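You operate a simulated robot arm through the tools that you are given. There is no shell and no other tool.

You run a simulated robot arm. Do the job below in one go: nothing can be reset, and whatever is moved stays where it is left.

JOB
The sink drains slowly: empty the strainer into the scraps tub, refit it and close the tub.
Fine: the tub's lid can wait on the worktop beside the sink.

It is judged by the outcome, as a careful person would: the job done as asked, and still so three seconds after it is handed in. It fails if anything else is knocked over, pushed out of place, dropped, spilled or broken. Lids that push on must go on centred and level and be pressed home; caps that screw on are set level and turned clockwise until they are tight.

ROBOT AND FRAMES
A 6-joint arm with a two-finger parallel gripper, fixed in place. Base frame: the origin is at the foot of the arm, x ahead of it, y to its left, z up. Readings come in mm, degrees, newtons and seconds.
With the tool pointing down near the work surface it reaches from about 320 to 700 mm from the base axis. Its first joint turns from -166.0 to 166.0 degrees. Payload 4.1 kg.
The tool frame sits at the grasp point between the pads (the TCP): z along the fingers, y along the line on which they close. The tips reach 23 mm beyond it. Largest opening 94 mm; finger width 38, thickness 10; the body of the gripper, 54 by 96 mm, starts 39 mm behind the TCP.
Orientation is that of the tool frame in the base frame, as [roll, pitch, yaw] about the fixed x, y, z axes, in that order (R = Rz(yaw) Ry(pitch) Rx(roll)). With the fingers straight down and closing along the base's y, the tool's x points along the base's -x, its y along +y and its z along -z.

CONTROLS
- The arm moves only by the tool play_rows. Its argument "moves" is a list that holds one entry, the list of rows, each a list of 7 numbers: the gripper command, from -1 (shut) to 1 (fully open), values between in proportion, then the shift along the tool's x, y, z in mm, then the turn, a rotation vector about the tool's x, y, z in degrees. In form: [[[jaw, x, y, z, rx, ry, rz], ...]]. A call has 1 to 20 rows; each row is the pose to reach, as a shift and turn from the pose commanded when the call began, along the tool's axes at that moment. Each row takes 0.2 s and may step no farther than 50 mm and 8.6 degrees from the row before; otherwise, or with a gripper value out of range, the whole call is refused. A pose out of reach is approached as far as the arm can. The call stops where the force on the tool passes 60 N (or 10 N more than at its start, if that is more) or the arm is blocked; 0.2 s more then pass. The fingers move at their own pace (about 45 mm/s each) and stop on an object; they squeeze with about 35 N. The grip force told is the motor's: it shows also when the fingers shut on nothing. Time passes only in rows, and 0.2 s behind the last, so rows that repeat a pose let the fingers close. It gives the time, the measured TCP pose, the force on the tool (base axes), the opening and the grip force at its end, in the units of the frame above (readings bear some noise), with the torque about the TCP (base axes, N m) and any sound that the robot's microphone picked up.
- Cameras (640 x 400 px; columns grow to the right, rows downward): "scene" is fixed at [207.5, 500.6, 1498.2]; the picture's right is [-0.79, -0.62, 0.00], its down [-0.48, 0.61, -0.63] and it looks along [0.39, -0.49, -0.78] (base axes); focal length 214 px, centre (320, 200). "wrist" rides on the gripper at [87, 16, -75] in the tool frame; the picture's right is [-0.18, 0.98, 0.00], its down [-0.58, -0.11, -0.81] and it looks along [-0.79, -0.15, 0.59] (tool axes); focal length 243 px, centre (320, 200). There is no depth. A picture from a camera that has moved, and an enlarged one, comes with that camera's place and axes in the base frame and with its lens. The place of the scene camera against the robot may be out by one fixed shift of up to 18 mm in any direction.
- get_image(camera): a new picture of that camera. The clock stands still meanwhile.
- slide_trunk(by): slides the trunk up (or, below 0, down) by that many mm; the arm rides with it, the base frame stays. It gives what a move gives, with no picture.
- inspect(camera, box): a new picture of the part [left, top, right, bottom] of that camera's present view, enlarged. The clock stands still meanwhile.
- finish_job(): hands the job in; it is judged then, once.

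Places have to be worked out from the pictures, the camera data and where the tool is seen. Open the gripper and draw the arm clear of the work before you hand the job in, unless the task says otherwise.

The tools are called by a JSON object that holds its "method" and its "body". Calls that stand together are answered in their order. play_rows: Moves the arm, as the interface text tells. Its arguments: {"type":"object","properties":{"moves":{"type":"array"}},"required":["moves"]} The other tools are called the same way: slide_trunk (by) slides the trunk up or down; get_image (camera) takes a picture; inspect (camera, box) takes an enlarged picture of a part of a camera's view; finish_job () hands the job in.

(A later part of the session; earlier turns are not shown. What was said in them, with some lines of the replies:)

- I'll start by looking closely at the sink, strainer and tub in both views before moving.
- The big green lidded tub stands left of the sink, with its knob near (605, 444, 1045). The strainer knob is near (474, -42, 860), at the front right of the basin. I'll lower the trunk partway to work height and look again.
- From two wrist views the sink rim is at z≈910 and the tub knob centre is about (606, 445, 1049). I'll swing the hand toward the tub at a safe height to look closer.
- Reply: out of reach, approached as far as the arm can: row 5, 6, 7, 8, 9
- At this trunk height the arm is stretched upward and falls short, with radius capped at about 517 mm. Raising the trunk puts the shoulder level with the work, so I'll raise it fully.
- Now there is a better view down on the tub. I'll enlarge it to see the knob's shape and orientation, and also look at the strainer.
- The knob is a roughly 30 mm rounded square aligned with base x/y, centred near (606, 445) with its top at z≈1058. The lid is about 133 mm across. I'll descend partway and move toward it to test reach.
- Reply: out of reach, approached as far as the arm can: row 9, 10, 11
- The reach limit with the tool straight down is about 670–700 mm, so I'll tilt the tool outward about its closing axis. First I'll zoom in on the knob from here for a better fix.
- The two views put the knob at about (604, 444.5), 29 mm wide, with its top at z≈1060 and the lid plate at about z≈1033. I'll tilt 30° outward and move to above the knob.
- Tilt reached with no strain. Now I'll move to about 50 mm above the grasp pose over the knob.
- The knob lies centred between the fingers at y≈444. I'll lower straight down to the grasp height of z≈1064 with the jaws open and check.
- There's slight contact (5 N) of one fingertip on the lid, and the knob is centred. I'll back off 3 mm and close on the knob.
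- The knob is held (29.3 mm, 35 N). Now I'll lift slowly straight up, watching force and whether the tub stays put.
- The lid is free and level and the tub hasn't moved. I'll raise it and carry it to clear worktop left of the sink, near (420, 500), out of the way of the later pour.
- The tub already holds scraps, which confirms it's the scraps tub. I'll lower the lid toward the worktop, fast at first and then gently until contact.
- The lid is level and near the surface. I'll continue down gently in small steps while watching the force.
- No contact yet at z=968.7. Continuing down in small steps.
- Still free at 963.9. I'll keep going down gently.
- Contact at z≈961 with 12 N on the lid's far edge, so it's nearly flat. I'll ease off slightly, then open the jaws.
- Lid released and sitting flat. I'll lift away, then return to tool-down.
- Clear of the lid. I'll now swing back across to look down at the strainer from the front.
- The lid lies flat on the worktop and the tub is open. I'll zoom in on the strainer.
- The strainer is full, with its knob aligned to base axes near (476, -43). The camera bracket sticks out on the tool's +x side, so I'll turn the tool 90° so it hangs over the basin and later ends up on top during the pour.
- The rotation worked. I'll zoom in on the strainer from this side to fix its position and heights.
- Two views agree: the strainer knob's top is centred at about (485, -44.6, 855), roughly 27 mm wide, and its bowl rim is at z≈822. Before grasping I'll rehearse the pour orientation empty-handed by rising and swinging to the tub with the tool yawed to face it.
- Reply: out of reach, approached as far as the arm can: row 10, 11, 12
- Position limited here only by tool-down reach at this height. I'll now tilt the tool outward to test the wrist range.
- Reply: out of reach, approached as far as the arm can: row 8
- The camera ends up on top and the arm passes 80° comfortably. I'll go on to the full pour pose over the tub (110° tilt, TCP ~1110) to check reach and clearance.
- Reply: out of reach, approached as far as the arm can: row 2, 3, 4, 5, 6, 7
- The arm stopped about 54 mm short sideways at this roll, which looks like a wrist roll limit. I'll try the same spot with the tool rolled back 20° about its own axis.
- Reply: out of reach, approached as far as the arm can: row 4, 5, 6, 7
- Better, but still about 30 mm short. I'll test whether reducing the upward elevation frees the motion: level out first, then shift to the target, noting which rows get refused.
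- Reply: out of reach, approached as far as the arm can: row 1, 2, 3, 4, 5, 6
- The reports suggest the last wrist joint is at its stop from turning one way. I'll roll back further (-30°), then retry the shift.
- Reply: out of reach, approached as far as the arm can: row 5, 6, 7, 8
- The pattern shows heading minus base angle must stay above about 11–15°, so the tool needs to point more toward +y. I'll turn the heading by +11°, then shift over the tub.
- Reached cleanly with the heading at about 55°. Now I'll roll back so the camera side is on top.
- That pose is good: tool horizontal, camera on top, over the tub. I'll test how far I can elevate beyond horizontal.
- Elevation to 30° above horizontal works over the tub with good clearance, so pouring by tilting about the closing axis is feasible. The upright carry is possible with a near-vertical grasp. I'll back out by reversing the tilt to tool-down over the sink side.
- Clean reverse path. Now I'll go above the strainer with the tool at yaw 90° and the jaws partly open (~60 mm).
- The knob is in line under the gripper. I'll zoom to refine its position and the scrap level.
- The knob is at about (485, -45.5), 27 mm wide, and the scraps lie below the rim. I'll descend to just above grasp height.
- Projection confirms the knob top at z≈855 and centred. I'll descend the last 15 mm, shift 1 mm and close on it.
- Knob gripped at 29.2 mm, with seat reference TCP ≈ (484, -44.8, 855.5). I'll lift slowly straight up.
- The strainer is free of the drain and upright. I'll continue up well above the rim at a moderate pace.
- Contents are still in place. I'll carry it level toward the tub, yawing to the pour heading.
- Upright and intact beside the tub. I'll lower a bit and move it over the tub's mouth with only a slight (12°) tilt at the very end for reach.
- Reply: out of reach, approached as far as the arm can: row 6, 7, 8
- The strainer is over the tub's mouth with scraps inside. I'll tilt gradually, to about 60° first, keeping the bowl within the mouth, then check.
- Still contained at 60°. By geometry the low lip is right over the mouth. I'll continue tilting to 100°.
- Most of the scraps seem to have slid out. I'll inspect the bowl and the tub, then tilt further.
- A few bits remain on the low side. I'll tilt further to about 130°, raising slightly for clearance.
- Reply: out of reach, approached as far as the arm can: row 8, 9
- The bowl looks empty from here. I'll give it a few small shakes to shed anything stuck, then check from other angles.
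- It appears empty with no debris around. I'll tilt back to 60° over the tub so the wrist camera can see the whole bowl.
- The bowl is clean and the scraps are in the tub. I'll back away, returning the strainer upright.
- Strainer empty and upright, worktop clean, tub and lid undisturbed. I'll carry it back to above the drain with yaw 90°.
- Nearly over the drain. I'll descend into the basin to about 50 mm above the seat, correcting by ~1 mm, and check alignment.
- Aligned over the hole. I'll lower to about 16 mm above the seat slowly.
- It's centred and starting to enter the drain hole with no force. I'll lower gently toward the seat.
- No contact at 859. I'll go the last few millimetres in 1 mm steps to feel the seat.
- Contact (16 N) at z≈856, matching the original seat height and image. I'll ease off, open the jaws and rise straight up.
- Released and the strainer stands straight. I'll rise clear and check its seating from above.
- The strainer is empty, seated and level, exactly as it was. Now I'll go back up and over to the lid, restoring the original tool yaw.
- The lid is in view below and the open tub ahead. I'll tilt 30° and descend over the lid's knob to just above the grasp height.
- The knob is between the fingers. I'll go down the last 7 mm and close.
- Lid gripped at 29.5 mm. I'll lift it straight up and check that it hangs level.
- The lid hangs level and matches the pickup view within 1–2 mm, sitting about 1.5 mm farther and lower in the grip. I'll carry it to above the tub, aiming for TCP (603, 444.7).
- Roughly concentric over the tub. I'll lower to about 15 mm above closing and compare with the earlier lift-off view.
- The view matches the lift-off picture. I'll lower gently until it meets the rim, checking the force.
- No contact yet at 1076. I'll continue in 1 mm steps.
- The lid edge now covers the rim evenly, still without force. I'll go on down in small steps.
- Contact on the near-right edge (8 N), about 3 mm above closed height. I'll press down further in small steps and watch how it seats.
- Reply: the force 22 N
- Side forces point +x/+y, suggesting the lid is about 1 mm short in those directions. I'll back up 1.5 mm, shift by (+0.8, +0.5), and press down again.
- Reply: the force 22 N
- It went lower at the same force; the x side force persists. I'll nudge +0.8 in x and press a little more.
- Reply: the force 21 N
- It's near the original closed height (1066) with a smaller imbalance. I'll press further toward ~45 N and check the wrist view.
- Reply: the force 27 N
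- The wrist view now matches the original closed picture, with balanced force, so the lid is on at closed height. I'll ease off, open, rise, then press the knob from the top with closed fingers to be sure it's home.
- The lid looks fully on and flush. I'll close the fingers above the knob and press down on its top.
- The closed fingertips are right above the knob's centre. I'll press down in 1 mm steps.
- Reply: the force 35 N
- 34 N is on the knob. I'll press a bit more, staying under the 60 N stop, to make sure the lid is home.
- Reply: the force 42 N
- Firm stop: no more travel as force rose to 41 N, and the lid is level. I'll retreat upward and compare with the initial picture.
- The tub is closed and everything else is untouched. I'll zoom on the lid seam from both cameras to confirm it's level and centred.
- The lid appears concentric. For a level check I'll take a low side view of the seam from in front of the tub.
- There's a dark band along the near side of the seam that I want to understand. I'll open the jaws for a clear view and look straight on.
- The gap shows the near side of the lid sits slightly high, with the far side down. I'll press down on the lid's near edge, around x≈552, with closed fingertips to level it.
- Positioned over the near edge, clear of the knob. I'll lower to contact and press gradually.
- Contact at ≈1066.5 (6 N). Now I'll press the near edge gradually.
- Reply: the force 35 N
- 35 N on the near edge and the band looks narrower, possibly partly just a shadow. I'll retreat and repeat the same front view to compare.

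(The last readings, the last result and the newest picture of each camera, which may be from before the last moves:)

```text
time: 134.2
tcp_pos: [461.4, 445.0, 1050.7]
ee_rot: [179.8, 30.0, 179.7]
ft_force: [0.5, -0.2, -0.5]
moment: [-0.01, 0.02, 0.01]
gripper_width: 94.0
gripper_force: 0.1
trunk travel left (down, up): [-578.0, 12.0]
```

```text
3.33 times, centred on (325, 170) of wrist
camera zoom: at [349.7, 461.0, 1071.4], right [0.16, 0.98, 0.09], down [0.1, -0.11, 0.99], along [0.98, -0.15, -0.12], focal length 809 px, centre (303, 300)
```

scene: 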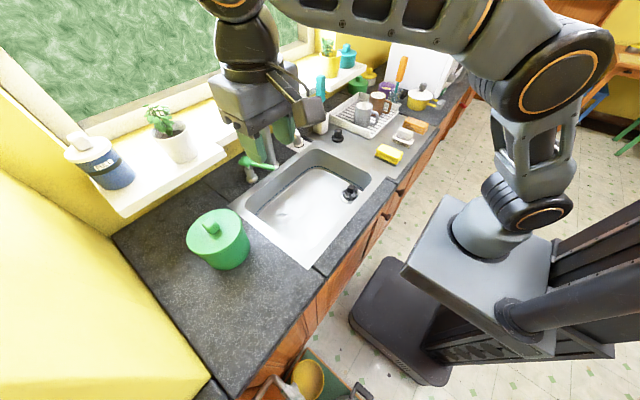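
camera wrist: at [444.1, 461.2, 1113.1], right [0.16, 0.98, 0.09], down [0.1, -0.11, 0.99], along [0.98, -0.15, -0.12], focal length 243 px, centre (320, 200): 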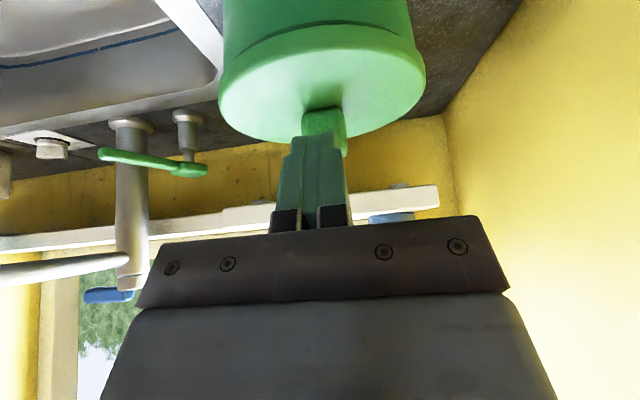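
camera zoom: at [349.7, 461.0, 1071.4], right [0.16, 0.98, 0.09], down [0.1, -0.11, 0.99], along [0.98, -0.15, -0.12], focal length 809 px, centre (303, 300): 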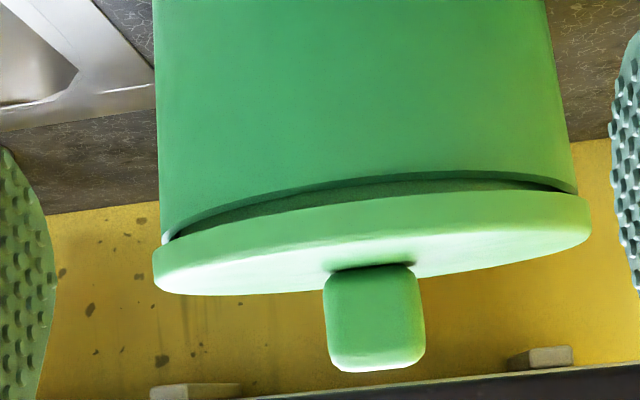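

The band is still there; I need to tell shadow from gap. I'll bring the camera level with the seam.

{"method": "play_rows", "body": {"moves": [[[1, 2, 0, 3, 0, -5, 0], [1, 4, 0, 6, 0, -10, 0], [1, 6, 0, 10, 0, -15, 0], [1, 6, 0, 10, 0, -15, 0]]]}}

{"method": "inspect", "body": {"camera": "wrist", "box": [230, 110, 420, 230]}}

```text
time: 135.2
tcp_pos: [461.4, 444.6, 1037.4]
ee_rot: [179.8, 45.1, 179.8]
ft_force: [0.2, 0.3, 0.0]
moment: [0.01, -0.01, 0.01]
gripper_width: 94.1
gripper_force: 0.1
trunk travel left (down, up): [-578.0, 12.0]
```

```text
3.33 times, centred on (325, 170) of wrist
camera zoom: at [347.5, 461.2, 1029.3], right [0.13, 0.98, 0.13], down [-0.16, -0.11, 0.98], along [0.98, -0.15, 0.14], focal length 809 px, centre (303, 300)
```

zoom: 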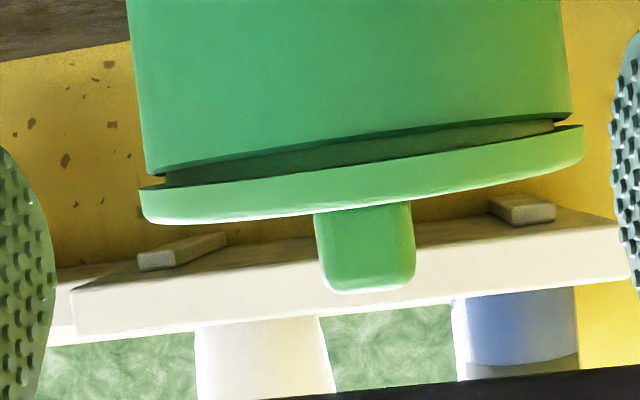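

Now it's clear: the lid's inner plug is visible, so the lid is still about 3–5 mm proud, worst on the near side. It isn't home; it's probably jammed off-centre. I'll look from the sink side too, to see the x offset.

{"method": "play_rows", "body": {"moves": [[[1, -25, 0, -25, 0, 0, 0], [1, -53, 0, -53, 0, 0, 0], [1, -80, 0, -80, 0, 0, 0], [1, -89, -13, -71, -5.8, 0, -5.8], [1, -98, -26, -62, -11.6, 0, -11.6], [1, -107, -39, -53, -17.4, 0, -17.4], [1, -117, -52, -43, -23.1, 0, -23.1], [1, -126, -65, -34, -28.9, 0, -28.9], [1, -135, -78, -25, -34.7, 0, -34.7], [1, -144, -91, -16, -40.5, 0, -40.5], [1, -153, -104, -6, -46.3, 0, -46.3], [1, -162, -117, 3, -52.1, 0, -52.1], [1, -171, -130, 12, -57.8, 0, -57.8], [1, -180.7, -142.6, 20.9, -63.6, 0, -63.6], [1, -180.7, -142.6, 20.9, -63.6, 0, -63.6]]]}}

{"method": "get_image", "body": {"camera": "wrist"}}

```text
time: 138.3
tcp_pos: [603.6, 302.3, 1149.9]
ee_rot: [-179.9, 45.1, -90.0]
ft_force: [0.1, 0.2, -0.5]
moment: [0.01, 0.02, 0.01]
gripper_width: 93.9
gripper_force: 0.1
trunk travel left (down, up): [-578.0, 12.0]
```

```text
taken
camera wrist: at [587.4, 187.6, 1141.9], right [-0.98, 0.13, 0.13], down [0.11, -0.16, 0.98], along [0.15, 0.98, 0.14], focal length 243 px, centre (320, 200)
```

wrist: 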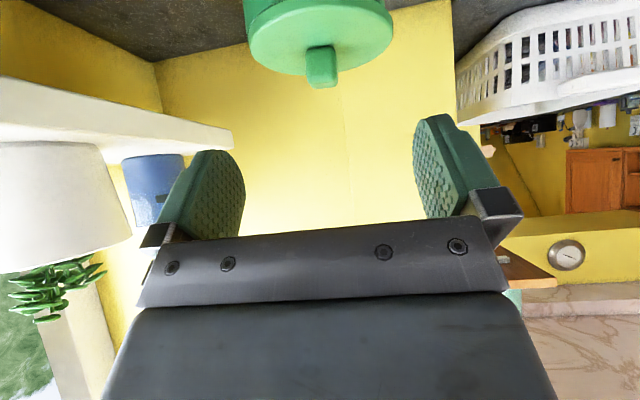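

Good view from the sink side. I'll lower so the camera is level with the seam.

{"method": "play_rows", "body": {"moves": [[[1, 25, 0, 25, 0, 0, 0], [1, 50, 0, 50, 0, 0, 0], [1, 70, 0, 70, 0, 0, 0], [1, 79, 0, 79, 0, 0, 0], [1, 79, 0, 79, 0, 0, 0]]]}}

{"method": "inspect", "body": {"camera": "wrist", "box": [230, 110, 420, 230]}}

```text
time: 139.6
tcp_pos: [603.8, 301.7, 1038.6]
ee_rot: [-179.9, 45.0, -90.1]
ft_force: [0.1, -0.3, -0.4]
moment: [0.04, 0.0, 0.0]
gripper_width: 93.9
gripper_force: 0.0
trunk travel left (down, up): [-578.0, 12.0]
```

```text
3.33 times, centred on (325, 170) of wrist
camera zoom: at [587.3, 188.5, 1029.9], right [-0.98, 0.13, 0.13], down [0.11, -0.16, 0.98], along [0.15, 0.98, 0.14], focal length 809 px, centre (303, 300)
```

zoom: 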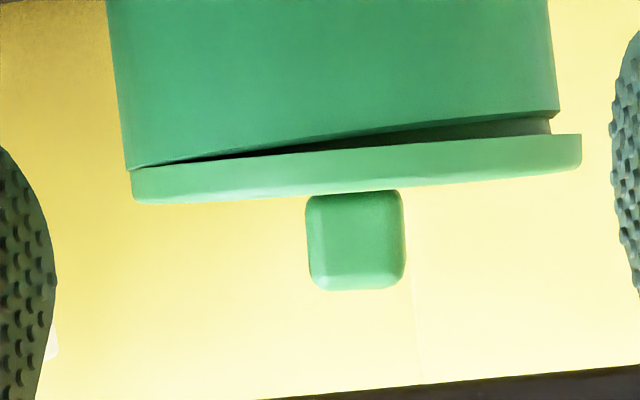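

Very informative: from the sink side the far side (+x) is down, but the near side is about 6 mm proud and the lid is displaced toward -x, so it's cocked. I'll go back, re-grasp the knob, lift, level and re-centre it.

{"method": "play_rows", "body": {"moves": [[[1, -25, 0, -25, 0, 0, 0], [1, -53, 0, -53, 0, 0, 0], [1, -78.5, 0, -78.5, 0, 0, 0], [1, -88, 11, -69, 5.8, 0, 5.8], [1, -97, 23, -60, 11.6, 0, 11.6], [1, -106, 34, -51, 17.4, 0, 17.4], [1, -115, 45, -42, 23.1, 0, 23.1], [1, -124, 56, -32, 28.9, 0, 28.9], [1, -134, 68, -23, 34.7, 0, 34.7], [1, -143, 79, -14, 40.5, 0, 40.5], [1, -152, 90, -5, 46.3, 0, 46.3], [1, -161, 101, 4, 52.1, 0, 52.1], [1, -170, 113, 13, 57.8, 0, 57.8], [1, -179.6, 124, 22.6, 63.6, 0, 63.6], [1, -179.6, 124, 22.6, 63.6, 0, 63.6]]]}}

```text
time: 142.8
tcp_pos: [480.3, 445.2, 1150.6]
ee_rot: [179.8, 45.2, 179.7]
ft_force: [0.1, 0.4, 0.2]
moment: [0.03, -0.01, -0.02]
gripper_width: 94.2
gripper_force: 0.0
trunk travel left (down, up): [-578.0, 12.0]
```

Now to above the knob with a 27° tilt, allowing for the lid's 3° lean, jaws at about 60 mm.

{"method": "play_rows", "body": {"moves": [[[0.3, -12, 0, 30, 0, 4.5, 0], [0.3, -25, 0, 60, 0, 9, 0], [0.3, -38, 0, 90, 0, 13.5, 0], [0.3, -50, 0, 120.7, 0, 18, 0], [0.3, -50, 0, 120.7, 0, 18, 0]]]}}

{"method": "get_image", "body": {"camera": "wrist"}}

```text
time: 143.9
tcp_pos: [601.8, 444.9, 1100.0]
ee_rot: [179.9, 26.8, 179.9]
ft_force: [0.0, -0.5, 0.5]
moment: [0.03, 0.04, 0.05]
gripper_width: 61.2
gripper_force: 0.0
trunk travel left (down, up): [-578.0, 12.0]
```

```text
taken
camera wrist: at [490.6, 461.7, 1127.3], right [0.16, 0.98, 0.09], down [0.15, -0.11, 0.98], along [0.97, -0.15, -0.17], focal length 243 px, centre (320, 200)
```

wrist: 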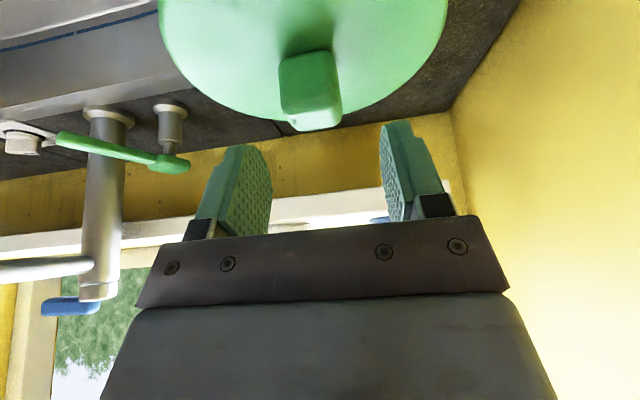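

I'll descend to the knob and close on it.

{"method": "play_rows", "body": {"moves": [[[0.3, 5, 0, 10, 0, 0, 0], [0.3, 10, 0, 20, 0, 0, 0], [0.3, 14.1, 0, 27.6, 0, 0, 0], [0.3, 14.1, 0, 27.6, 0, 0, 0], [-1, 14.1, 0, 27.6, 0, 0, 0], [-1, 14.1, 0, 27.6, 0, 0, 0], [-1, 14.1, 0, 27.6, 0, 0, 0], [-1, 14.1, 0, 27.6, 0, 0, 0], [-1, 14.1, 0, 27.6, 0, 0, 0]]]}}

{"method": "get_image", "body": {"camera": "wrist"}}

```text
time: 145.9
tcp_pos: [601.5, 444.7, 1068.7]
ee_rot: [179.8, 27.0, 179.8]
ft_force: [1.0, -1.7, 0.2]
moment: [-0.13, -0.01, 0.08]
gripper_width: 29.1
gripper_force: 35.7
trunk travel left (down, up): [-578.0, 12.0]
```

```text
taken
camera wrist: at [490.9, 461.3, 1096.8], right [0.17, 0.98, 0.09], down [0.15, -0.11, 0.98], along [0.97, -0.15, -0.17], focal length 243 px, centre (320, 200)
```

wrist: 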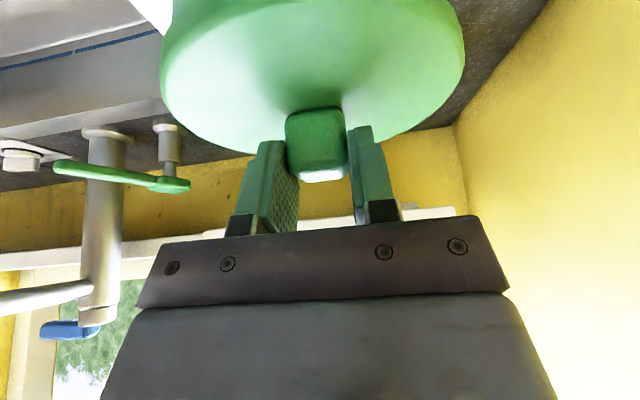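

Gripped again. I'll lift about 8 mm to free it, then rotate 3° to level the lid.

{"method": "play_rows", "body": {"moves": [[[-1, -0.9, 0, -1.8, 0, 0, 0], [-1, -1.8, 0, -3.6, 0, 0, 0], [-1, -2.7, 0, -5.3, 0, 0, 0], [-1, -3.6, 0, -7.1, 0, 0, 0], [-1, -3.6, 0, -7.1, 0, 0, 0]]]}}

{"method": "inspect", "body": {"camera": "scene", "box": [150, 170, 290, 280]}}

```text
time: 147.2
tcp_pos: [601.3, 444.0, 1077.9]
ee_rot: [179.8, 27.0, 179.8]
ft_force: [0.5, 0.8, -0.5]
moment: [0.0, 0.0, -0.01]
gripper_width: 29.5
gripper_force: 35.0
trunk travel left (down, up): [-578.0, 12.0]
```

```text
3.64 times, centred on (220, 225) of scene
camera zoom: at [207.5, 500.6, 1498.2], right [-0.79, -0.62, 0.0], down [-0.48, 0.61, -0.63], along [0.39, -0.49, -0.78], focal length 780 px, centre (684, 109)
```

zoom: 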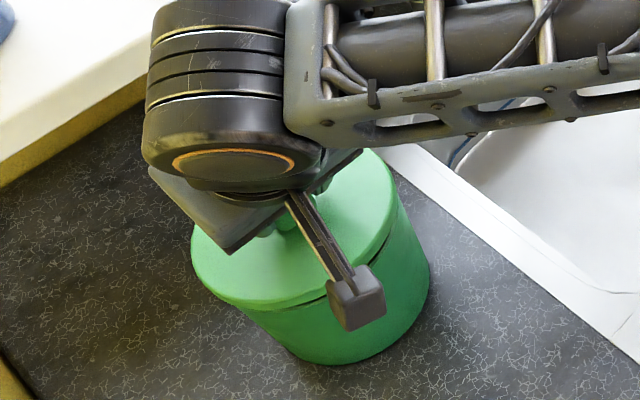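

Free and unforced. I'll level by rotating 3°, which also moves the lid about +1.8 mm in x, then lower gently.

{"method": "play_rows", "body": {"moves": [[[-1, 0, 0, 0, 0, -1.5, 0], [-1, 0, 0, 0, 0, -3, 0], [-1, 0.9, 0, 1.8, 0, -3, 0], [-1, 1.8, 0, 3.6, 0, -3, 0], [-1, 1.8, 0, 3.6, 0, -3, 0]]]}}

{"method": "get_image", "body": {"camera": "wrist"}}

{"method": "inspect", "body": {"camera": "scene", "box": [180, 205, 280, 275]}}

```text
time: 148.3
tcp_pos: [601.6, 445.2, 1072.5]
ee_rot: [179.9, 30.0, 179.8]
ft_force: [0.5, 0.1, -1.5]
moment: [-0.02, 0.02, -0.01]
gripper_width: 29.0
gripper_force: 35.2
trunk travel left (down, up): [-578.0, 12.0]
```

```text
taken
camera wrist: at [488.9, 461.6, 1094.6], right [0.16, 0.98, 0.09], down [0.1, -0.11, 0.99], along [0.98, -0.15, -0.12], focal length 243 px, centre (320, 200)
```

wrist: 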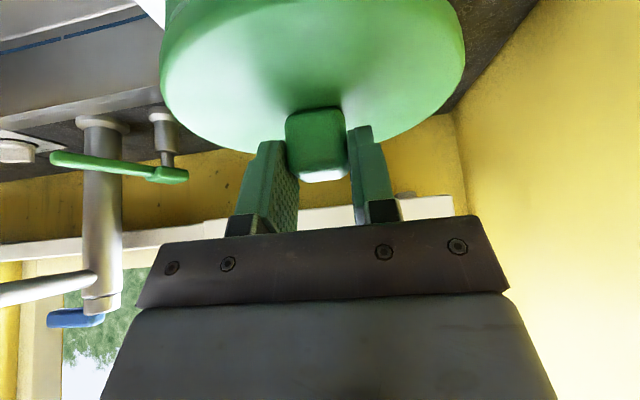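

```text
5.71 times, centred on (230, 240) of scene
camera zoom: at [207.5, 500.6, 1498.2], right [-0.79, -0.62, 0.0], down [-0.48, 0.61, -0.63], along [0.39, -0.49, -0.78], focal length 1226 px, centre (834, -29)
```

zoom: 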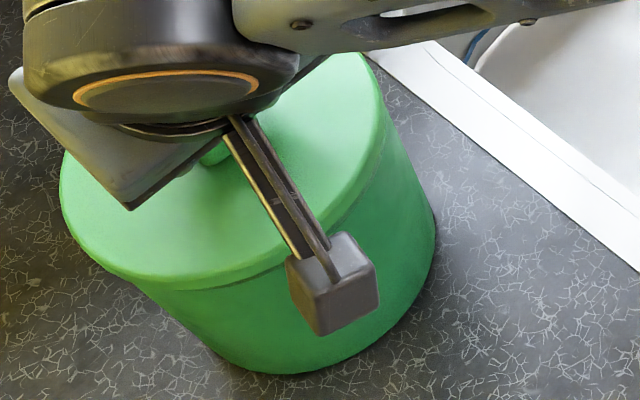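

No force so far and the lid looks almost on. I'll lower 1 mm at a time, watching forces.

{"method": "play_rows", "body": {"moves": [[[-1, 0.5, 0, 0.87, 0, 0, 0], [-1, 1, 0, 1.73, 0, 0, 0], [-1, 1, 0, 1.73, 0, 0, 0]]]}}

```text
time: 149.2
tcp_pos: [600.4, 443.8, 1071.3]
ee_rot: [179.8, 30.0, 179.8]
ft_force: [1.0, -0.4, -0.2]
moment: [-0.02, 0.03, -0.01]
gripper_width: 29.3
gripper_force: 34.8
trunk travel left (down, up): [-578.0, 12.0]
```

{"method": "play_rows", "body": {"moves": [[[-1, 0.5, 0, 0.87, 0, 0, 0], [-1, 1, 0, 1.73, 0, 0, 0], [-1, 1, 0, 1.73, 0, 0, 0]]]}}

```text
time: 149.9
tcp_pos: [601.9, 445.3, 1068.5]
ee_rot: [179.9, 30.0, 179.8]
ft_force: [-0.5, -0.2, -0.6]
moment: [0.0, -0.01, -0.02]
gripper_width: 29.3
gripper_force: 35.3
trunk travel left (down, up): [-578.0, 12.0]
```

Still free at 1068.5, which is lower than the earlier jam. I'll continue down.

{"method": "play_rows", "body": {"moves": [[[-1, 0.5, 0, 0.87, 0, 0, 0], [-1, 1, 0, 1.73, 0, 0, 0], [-1, 1, 0, 1.73, 0, 0, 0]]]}}

{"method": "inspect", "body": {"camera": "scene", "box": [180, 205, 280, 275]}}

```text
time: 150.8
tcp_pos: [601.3, 444.5, 1067.5]
ee_rot: [179.8, 30.0, 179.9]
ft_force: [0.7, 0.1, -0.5]
moment: [-0.04, 0.01, -0.03]
gripper_width: 29.3
gripper_force: 35.1
trunk travel left (down, up): [-578.0, 12.0]
```

```text
5.71 times, centred on (230, 240) of scene
camera zoom: at [207.5, 500.6, 1498.2], right [-0.79, -0.62, 0.0], down [-0.48, 0.61, -0.63], along [0.39, -0.49, -0.78], focal length 1226 px, centre (834, -29)
```

zoom: 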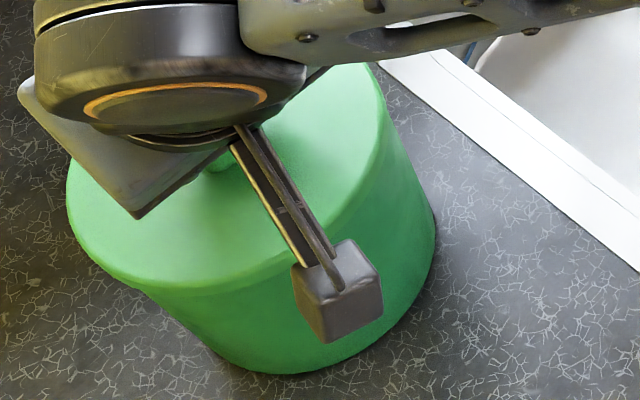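

{"method": "play_rows", "body": {"moves": [[[-1, 0.5, 0, 0.87, 0, 0, 0], [-1, 1, 0, 1.73, 0, 0, 0], [-1, 1, 0, 1.73, 0, 0, 0]]]}}

```text
time: 151.6
tcp_pos: [600.4, 445.4, 1065.0]
ee_rot: [179.8, 30.2, 179.9]
ft_force: [-0.1, 1.5, 2.2]
moment: [-0.1, 0.06, -0.01]
gripper_width: 29.4
gripper_force: 35.0
trunk travel left (down, up): [-578.0, 12.0]
```

First light touch (2 N) at 1065. I'll continue in small steps.

{"method": "play_rows", "body": {"moves": [[[-1, 0.4, 0, 0.7, 0, 0, 0], [-1, 0.8, 0, 1.4, 0, 0, 0], [-1, 0.8, 0, 1.4, 0, 0, 0]]]}}

{"method": "get_image", "body": {"camera": "wrist"}}

```text
time: 152.3
tcp_pos: [600.9, 444.5, 1066.0]
ee_rot: [179.7, 30.1, 179.8]
ft_force: [0.4, 2.3, 12.4]
moment: [-0.17, 0.56, -0.04]
gripper_width: 29.3
gripper_force: 34.7
trunk travel left (down, up): [-578.0, 12.0]
```

```text
taken
camera wrist: at [488.3, 461.3, 1087.0], right [0.16, 0.98, 0.1], down [0.1, -0.11, 0.99], along [0.98, -0.15, -0.11], focal length 243 px, centre (320, 200)
```

wrist: 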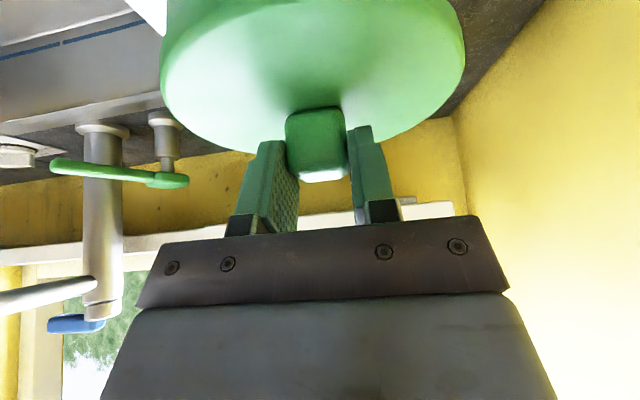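

Contact is again on the near side. I'll release here gently and look at how it rests from level views.

{"method": "play_rows", "body": {"moves": [[[-1, -0.5, 0, -0.9, 0, 0, 0], [-1, -0.5, 0, -0.9, 0, 0, 0], [0, -0.5, 0, -0.9, 0, 0, 0], [0.3, -0.5, 0, -0.9, 0, 0, 0], [0.3, -0.5, 0, -0.9, 0, 0, 0], [0.3, -8, 0, -14, 0, 0, 0], [0.3, -20, 0, -34.6, 0, 0, 0], [0.3, 5, 0, -70, 0, 0, 0], [0.3, 30, 0, -105, 0, 0, 0], [1, 55, 0, -135, 0, 0, 0], [1, 80, 0, -130, 0, -7.5, 0], [1, 95, 0, -105, 0, -15, 0], [1, 108, 0, -80, 0, -15, 0], [1, 120, 0, -55, 0, -15, 0], [1, 134, 0, -42, 0, -15, 0], [1, 134, 0, -42, 0, -15, 0]]]}}

{"method": "get_image", "body": {"camera": "wrist"}}

```text
time: 155.8
tcp_pos: [464.5, 445.7, 1032.9]
ee_rot: [179.8, 45.0, 179.7]
ft_force: [-0.5, 0.1, 0.0]
moment: [0.01, 0.01, 0.04]
gripper_width: 94.0
gripper_force: 0.0
trunk travel left (down, up): [-578.0, 12.0]
```

```text
taken
camera wrist: at [350.0, 462.6, 1024.9], right [0.13, 0.98, 0.13], down [-0.16, -0.11, 0.98], along [0.98, -0.15, 0.14], focal length 243 px, centre (320, 200)
```

wrist: 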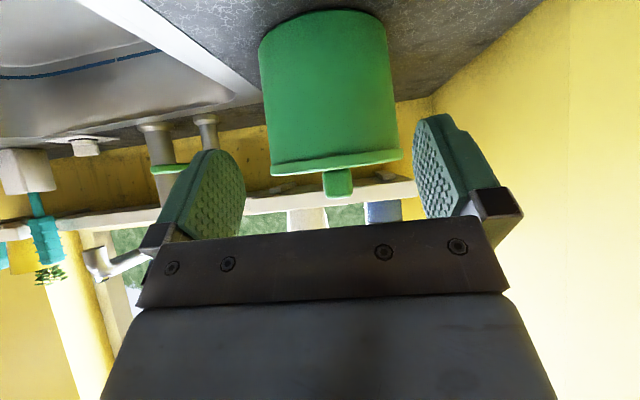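

{"method": "inspect", "body": {"camera": "wrist", "box": [250, 110, 420, 210]}}

```text
3.76 times, centred on (335, 160) of wrist
camera zoom: at [350.0, 462.6, 1024.9], right [0.13, 0.98, 0.13], down [-0.16, -0.11, 0.98], along [0.98, -0.15, 0.14], focal length 913 px, centre (264, 351)
```

zoom: 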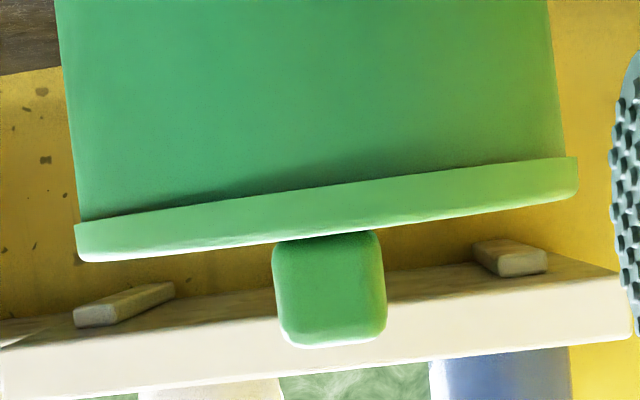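

The near side is now seated with no gap. I'll check the far side from the sink-side view again.

{"method": "play_rows", "body": {"moves": [[[1, -27, 0, -27, 0, 0, 0], [1, -55, 0, -55, 0, 0, 0], [1, -82.7, 0, -82.7, 0, 0, 0], [1, -92, -13, -74, -5.8, 0, -5.8], [1, -101, -26, -65, -11.6, 0, -11.6], [1, -110, -39, -56, -17.4, 0, -17.4], [1, -119, -52, -47, -23.1, 0, -23.1], [1, -128, -65, -38, -28.9, 0, -28.9], [1, -137, -78, -29, -34.7, 0, -34.7], [1, -146, -91, -20, -40.5, 0, -40.5], [1, -154, -104, -11, -46.3, 0, -46.3], [1, -163, -117, -2, -52.1, 0, -52.1], [1, -172, -130, 7, -57.8, 0, -57.8], [1, -181, -143.4, 15.6, -63.6, 0, -63.6], [1, -160, -143.4, 37, -63.6, 0, -63.6], [1, -130, -143.4, 37, -63.6, 0, -63.6], [1, -130, -143.4, 37, -63.6, 0, -63.6]]]}}

{"method": "get_image", "body": {"camera": "wrist"}}

```text
time: 159.3
tcp_pos: [583.0, 301.5, 1098.5]
ee_rot: [-179.9, 45.1, -89.9]
ft_force: [1.0, 0.1, 0.3]
moment: [-0.02, 0.0, -0.02]
gripper_width: 94.0
gripper_force: 0.1
trunk travel left (down, up): [-578.0, 12.0]
```

```text
taken
camera wrist: at [565.4, 188.5, 1090.0], right [-0.98, 0.13, 0.13], down [0.11, -0.16, 0.98], along [0.15, 0.98, 0.15], focal length 243 px, centre (320, 200)
```

wrist: 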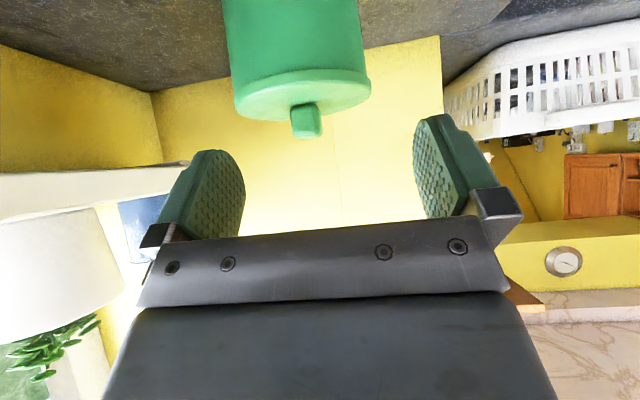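

{"method": "play_rows", "body": {"moves": [[[1, 15, -7, 15, 0, 0, 0], [1, 30, -14, 30, 0, 0, 0], [1, 43, -20, 43, 0, 0, 0], [1, 43, -20, 43, 0, 0, 0]]]}}

{"method": "inspect", "body": {"camera": "wrist", "box": [230, 110, 420, 230]}}

```text
time: 160.3
tcp_pos: [601.3, 301.9, 1038.3]
ee_rot: [-179.9, 45.2, -90.1]
ft_force: [0.3, -0.2, 0.3]
moment: [-0.02, 0.02, 0.01]
gripper_width: 94.1
gripper_force: 0.1
trunk travel left (down, up): [-578.0, 12.0]
```

```text
3.33 times, centred on (325, 170) of wrist
camera zoom: at [585.1, 188.2, 1029.1], right [-0.98, 0.13, 0.13], down [0.11, -0.16, 0.98], along [0.15, 0.98, 0.14], focal length 809 px, centre (303, 300)
```

zoom: 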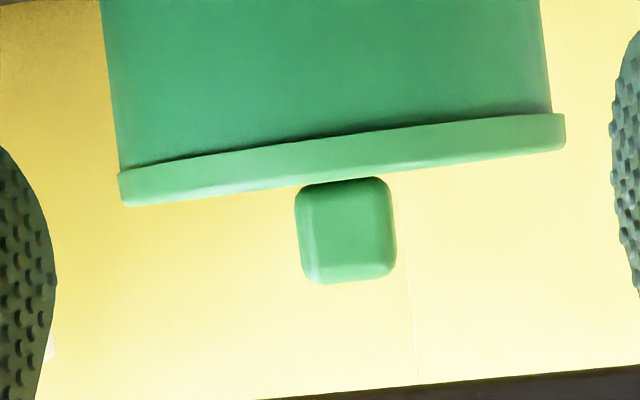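

Now the lid is flush on both near and far sides and parallel to the rim. I'll zoom in to confirm the seam is fully closed all along.

{"method": "inspect", "body": {"camera": "wrist", "box": [260, 130, 330, 180]}}

{"method": "inspect", "body": {"camera": "wrist", "box": [335, 130, 405, 180]}}

```text
8.00 times, centred on (295, 155) of wrist
camera zoom: at [585.1, 188.2, 1029.1], right [-0.98, 0.13, 0.13], down [0.11, -0.16, 0.98], along [0.15, 0.98, 0.14], focal length 1941 px, centre (520, 560)
```

zoom: 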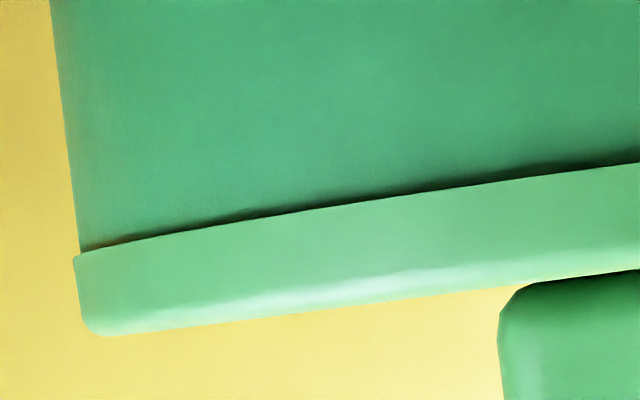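

```text
8.00 times, centred on (370, 155) of wrist
camera zoom: at [585.1, 188.2, 1029.1], right [-0.98, 0.13, 0.13], down [0.11, -0.16, 0.98], along [0.15, 0.98, 0.14], focal length 1941 px, centre (-80, 560)
```

zoom: 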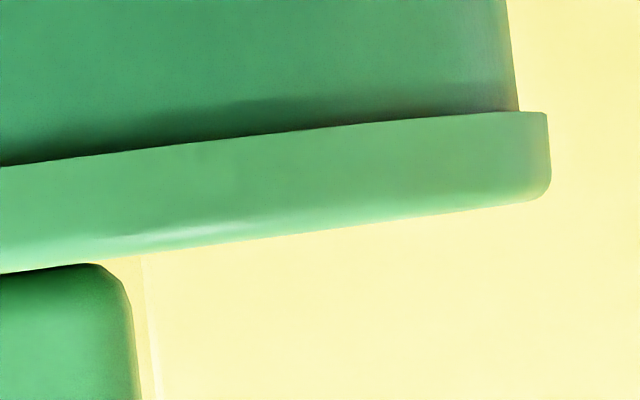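

The seam is closed all round. The lid may be offset by about 1.5 mm toward -x, so I'll move clear and compare with the very first scene close-up.

{"method": "play_rows", "body": {"moves": [[[1, -25, 0, -25, 0, 0, 0], [1, -55, 0, -55, 0, 0, 0], [1, -85, 0, -85, 0, 0, 0], [1, -100, 20, -105, 0, 0, 0], [1, -100, 50, -125, 0, 0, 0], [1, -100, 90, -145, 0, 0, 0], [1, -100, 90, -145, 0, 0, 0]]]}}

{"method": "inspect", "body": {"camera": "scene", "box": [175, 195, 265, 280]}}

{"method": "inspect", "body": {"camera": "scene", "box": [180, 140, 420, 290]}}

```text
time: 161.9
tcp_pos: [512.4, 268.8, 1210.1]
ee_rot: [179.9, 45.1, -90.1]
ft_force: [-0.8, 0.5, 0.3]
moment: [-0.03, 0.0, -0.04]
gripper_width: 94.0
gripper_force: 0.1
trunk travel left (down, up): [-578.0, 12.0]
```

```text
4.71 times, centred on (220, 238) of scene
camera zoom: at [207.5, 500.6, 1498.2], right [-0.79, -0.62, 0.0], down [-0.48, 0.61, -0.63], along [0.39, -0.49, -0.78], focal length 1009 px, centre (791, 24)
```

zoom: 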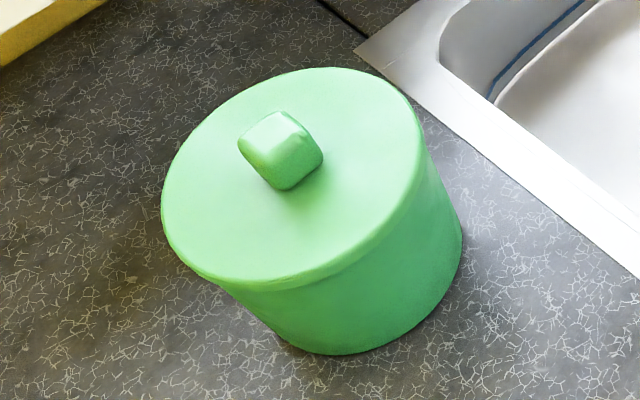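

```text
2.67 times, centred on (300, 215) of scene
camera zoom: at [207.5, 500.6, 1498.2], right [-0.79, -0.62, 0.0], down [-0.48, 0.61, -0.63], along [0.39, -0.49, -0.78], focal length 572 px, centre (373, 160)
```

zoom: 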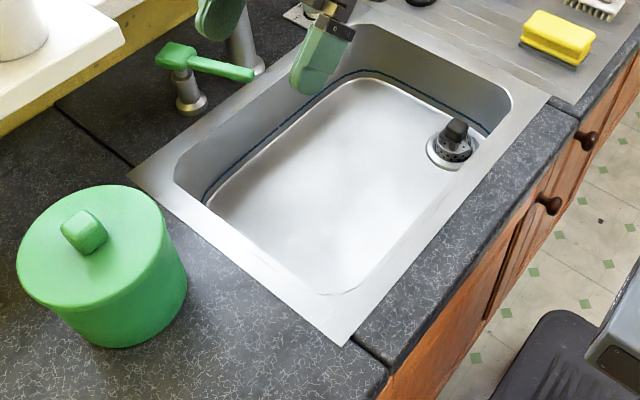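

Compared with the first picture, the lid and knob match within about 1 mm, and the strainer is refitted. As a last check I'll press the lid plate evenly with both fingertips either side of the knob, so I'm returning to the original yaw first.

{"method": "play_rows", "body": {"moves": [[[1, -8, -1, 14, 5.8, 0, 5.8], [1, -16, -1, 29, 11.6, 0, 11.6], [1, -24, -2, 43, 17.4, 0, 17.4], [1, -32, -3, 58, 23.1, 0, 23.1], [1, -40, -4, 72, 28.9, 0, 28.9], [1, -48, -4, 87, 34.7, 0, 34.7], [1, -56, -5, 101, 40.5, 0, 40.5], [1, -64, -6, 116, 46.3, 0, 46.3], [1, -72, -7, 130, 52.1, 0, 52.1], [1, -80, -7, 145, 57.8, 0, 57.8], [1, -89, -8, 160, 63.6, 0, 63.6], [1, -89, -8, 160, 63.6, 0, 63.6]]]}}

```text
time: 164.6
tcp_pos: [518.8, 445.8, 1161.6]
ee_rot: [179.8, 45.1, 179.8]
ft_force: [0.3, -0.2, 0.1]
moment: [-0.05, 0.02, 0.0]
gripper_width: 94.0
gripper_force: 0.0
trunk travel left (down, up): [-578.0, 12.0]
```

{"method": "play_rows", "body": {"moves": [[[0.4, -3, 0, 30, 0, 4, 0], [0.4, -7, -0.5, 60, 0, 8, 0], [0.4, -10, -0.9, 90, 0, 12, 0], [0.4, -13.2, -0.9, 114.4, 0, 15, 0], [0.4, -13.2, -0.9, 114.4, 0, 15, 0]]]}}

{"method": "get_image", "body": {"camera": "wrist"}}

```text
time: 165.8
tcp_pos: [611.2, 443.7, 1089.7]
ee_rot: [179.8, 30.1, 179.9]
ft_force: [-1.3, 0.2, -0.3]
moment: [0.02, -0.01, -0.02]
gripper_width: 65.7
gripper_force: 0.0
trunk travel left (down, up): [-578.0, 12.0]
```

```text
taken
camera wrist: at [498.2, 460.7, 1111.1], right [0.16, 0.98, 0.09], down [0.1, -0.11, 0.99], along [0.98, -0.15, -0.12], focal length 243 px, centre (320, 200)
```

wrist: 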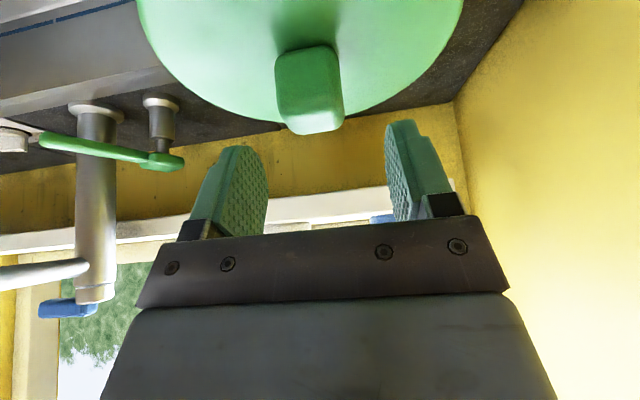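

The fingers straddle the knob. I'll lower to near the plate, then press gently.

{"method": "play_rows", "body": {"moves": [[[0.4, 4, 0, 7, 0, 0, 0], [0.4, 8, 0, 14, 0, 0, 0], [0.4, 11, 0, 19, 0, 0, 0], [0.4, 12, 0, 20.8, 0, 0, 0], [0.4, 12.5, 0, 21.7, 0, 0, 0], [0.4, 13, 0, 22.5, 0, 0, 0], [0.4, 13, 0, 22.5, 0, 0, 0]]]}}

```text
time: 167.3
tcp_pos: [609.7, 444.2, 1063.8]
ee_rot: [179.9, 29.9, 179.7]
ft_force: [-0.1, 0.3, 0.6]
moment: [-0.02, 0.02, 0.01]
gripper_width: 65.9
gripper_force: 0.2
trunk travel left (down, up): [-578.0, 12.0]
```

{"method": "play_rows", "body": {"moves": [[[0.4, 0.3, 0, 1, 0, 0, 0], [0.4, 0.6, 0, 2, 0, 0, 0], [0.4, 0.9, 0, 3, 0, 0, 0], [0.4, 1.2, 0, 4, 0, 0, 0], [0.4, 1.2, 0, 4, 0, 0, 0]]]}}

```text
time: 168.6
tcp_pos: [610.9, 444.3, 1059.7]
ee_rot: [179.7, 30.0, 179.7]
ft_force: [0.3, -0.9, 1.7]
moment: [-0.04, 0.02, 0.01]
gripper_width: 65.8
gripper_force: 0.0
trunk travel left (down, up): [-578.0, 12.0]
```

Contact only now at ≈1060, lower than at the very start, so the lid is well home. I'll press evenly to about 30 N.

{"method": "play_rows", "body": {"moves": [[[0.4, 0.3, 0, 1, 0, 0, 0], [0.4, 0.6, 0, 2, 0, 0, 0], [0.4, 0.9, 0, 3, 0, 0, 0], [0.4, 1.2, 0, 4, 0, 0, 0], [0.4, 1.2, 0, 4, 0, 0, 0]]]}}

```text
time: 169.8
tcp_pos: [610.7, 445.9, 1059.2]
ee_rot: [179.6, 30.3, 179.8]
ft_force: [-1.7, 1.4, 20.4]
moment: [-0.47, 0.14, -0.02]
gripper_width: 65.8
gripper_force: 0.1
trunk travel left (down, up): [-578.0, 12.0]
```

Firm at 20 N with no travel. One more small push, then withdraw straight up.

{"method": "play_rows", "body": {"moves": [[[0.4, 0.3, 0, 1, 0, 0, 0], [0.4, 0.6, 0, 2, 0, 0, 0], [0.4, 0.9, 0, 3, 0, 0, 0], [0.4, 0.9, 0, 3, 0, 0, 0]]]}}

```text
time: 170.8
tcp_pos: [611.1, 446.0, 1059.0]
ee_rot: [179.5, 30.6, 179.6]
ft_force: [-2.5, 2.3, 33.8]
moment: [-0.99, 0.24, 0.03]
gripper_width: 65.3
gripper_force: 0.2
trunk travel left (down, up): [-578.0, 12.0]
```

The lid is at a hard stop under an even 34 N. I'll withdraw and take one last level look at the seam from the front.

{"method": "play_rows", "body": {"moves": [[[0.4, -3, 0, -7, 0, 0, 0], [0.4, -10, 0, -20, 0, 0, 0], [0.4, -22, 0, -40, 0, 0, 0], [0.4, -30, 0, -60, 0, 0, 0], [0.4, 0, 0, -85, 0, 0, 0], [0.4, 30, 0, -110, 0, 0, 0], [1, 55, 0, -135, 0, 0, 0], [1, 80, 0, -130, 0, -7.5, 0], [1, 97, 0, -108, 0, -15, 0], [1, 112, 0, -85, 0, -15, 0], [1, 126, 0, -65, 0, -15, 0], [1, 138, 0, -52, 0, -15, 0], [1, 138, 0, -52, 0, -15, 0]]]}}

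{"method": "inspect", "body": {"camera": "wrist", "box": [250, 110, 420, 210]}}

```text
time: 173.6
tcp_pos: [467.4, 445.5, 1028.3]
ee_rot: [179.8, 45.0, 179.7]
ft_force: [-0.4, 0.6, 0.4]
moment: [-0.01, 0.01, -0.02]
gripper_width: 94.2
gripper_force: 0.1
trunk travel left (down, up): [-578.0, 12.0]
```

```text
3.76 times, centred on (335, 160) of wrist
camera zoom: at [353.3, 462.2, 1020.4], right [0.13, 0.98, 0.13], down [-0.16, -0.11, 0.98], along [0.98, -0.15, 0.14], focal length 913 px, centre (264, 351)
```

zoom: 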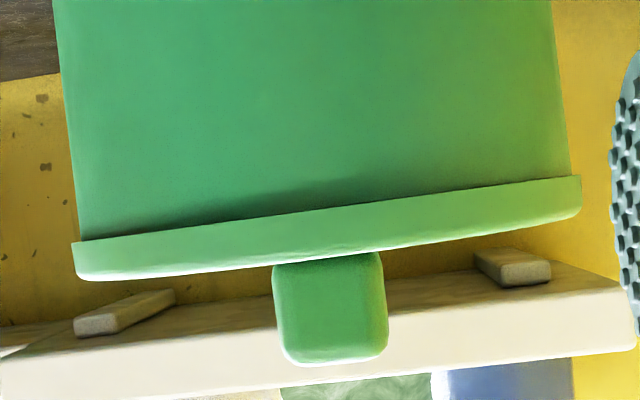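

The lid is fully seated, level and centred. I'll draw the arm up and away, jaws open, and take a final overall look.

{"method": "play_rows", "body": {"moves": [[[1, -20, 0, -28, 0, 0, 0], [1, -45, 0, -60, 0, 0, 0], [1, -70, 0, -90, 0, 0, 0], [1, -90, -20, -125, 0, 7.5, 0], [1, -110, -50, -155, 0, 15, 0], [1, -125, -80, -180, 0, 22.5, 0], [1, -135, -115, -205, 0, 30, 0], [1, -140, -150, -225, 0, 37.5, 0], [1, -145, -185, -240, 0, 45, 0], [1, -145, -220, -245, 0, 45, 0], [1, -145, -250, -245, 0, 45, 0], [1, -145, -250, -245, 0, 45, 0]]]}}

{"method": "get_image", "body": {"camera": "scene"}}

{"method": "get_image", "body": {"camera": "wrist"}}

```text
time: 176.2
tcp_pos: [395.5, 193.8, 1303.8]
ee_rot: [179.9, 0.1, 179.9]
ft_force: [-0.5, -0.4, 0.1]
moment: [0.0, 0.0, 0.01]
gripper_width: 94.2
gripper_force: 0.0
trunk travel left (down, up): [-578.0, 12.0]
```

```text
taken
```

scene: 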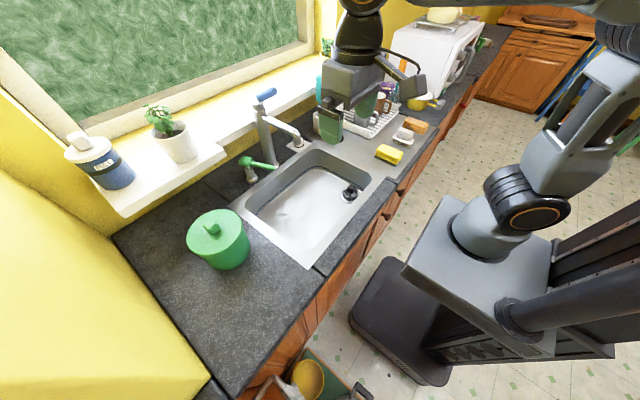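

```text
taken
camera wrist: at [309.7, 210.5, 1378.2], right [0.18, 0.98, 0.0], down [0.58, -0.11, 0.81], along [0.79, -0.15, -0.59], focal length 243 px, centre (320, 200)
```

wrist: 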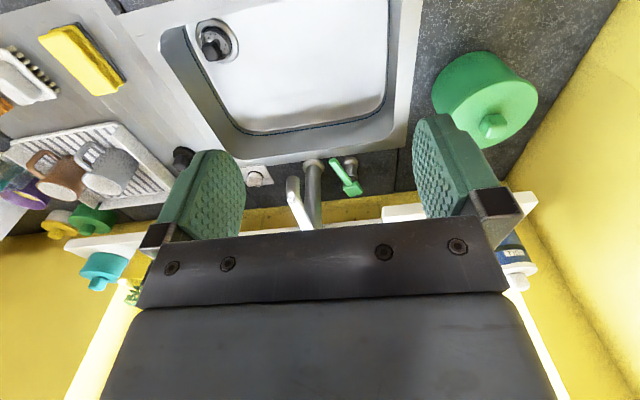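

The strainer is empty and back in the drain, the scraps are in the tub with its lid pressed home, and nothing else has moved. The arm is clear with the jaws open, so I'm handing in the job.

{"method": "finish_job", "body": {}}

```text
The job is handed in.
```

I emptied the strainer into the scraps tub, refitted it in the drain, and closed the tub; the job is handed in.

- **Strainer:** The bowl looked empty after the pour, and I saw no scraps on the worktop. It is back in the drain at its original height and position.
- **Tub lid:** On the first try the lid went on cocked, about 6 mm proud on the near side. I took it off, re-centred it and pressed it down again. It reached a hard stop at about 34 N, and the seam was closed and level from the front and from the sink side. It sits about 1 mm from where it started.
- **Everything else:** Nothing else looks moved in the final pictures. The arm is drawn clear with the gripper open.
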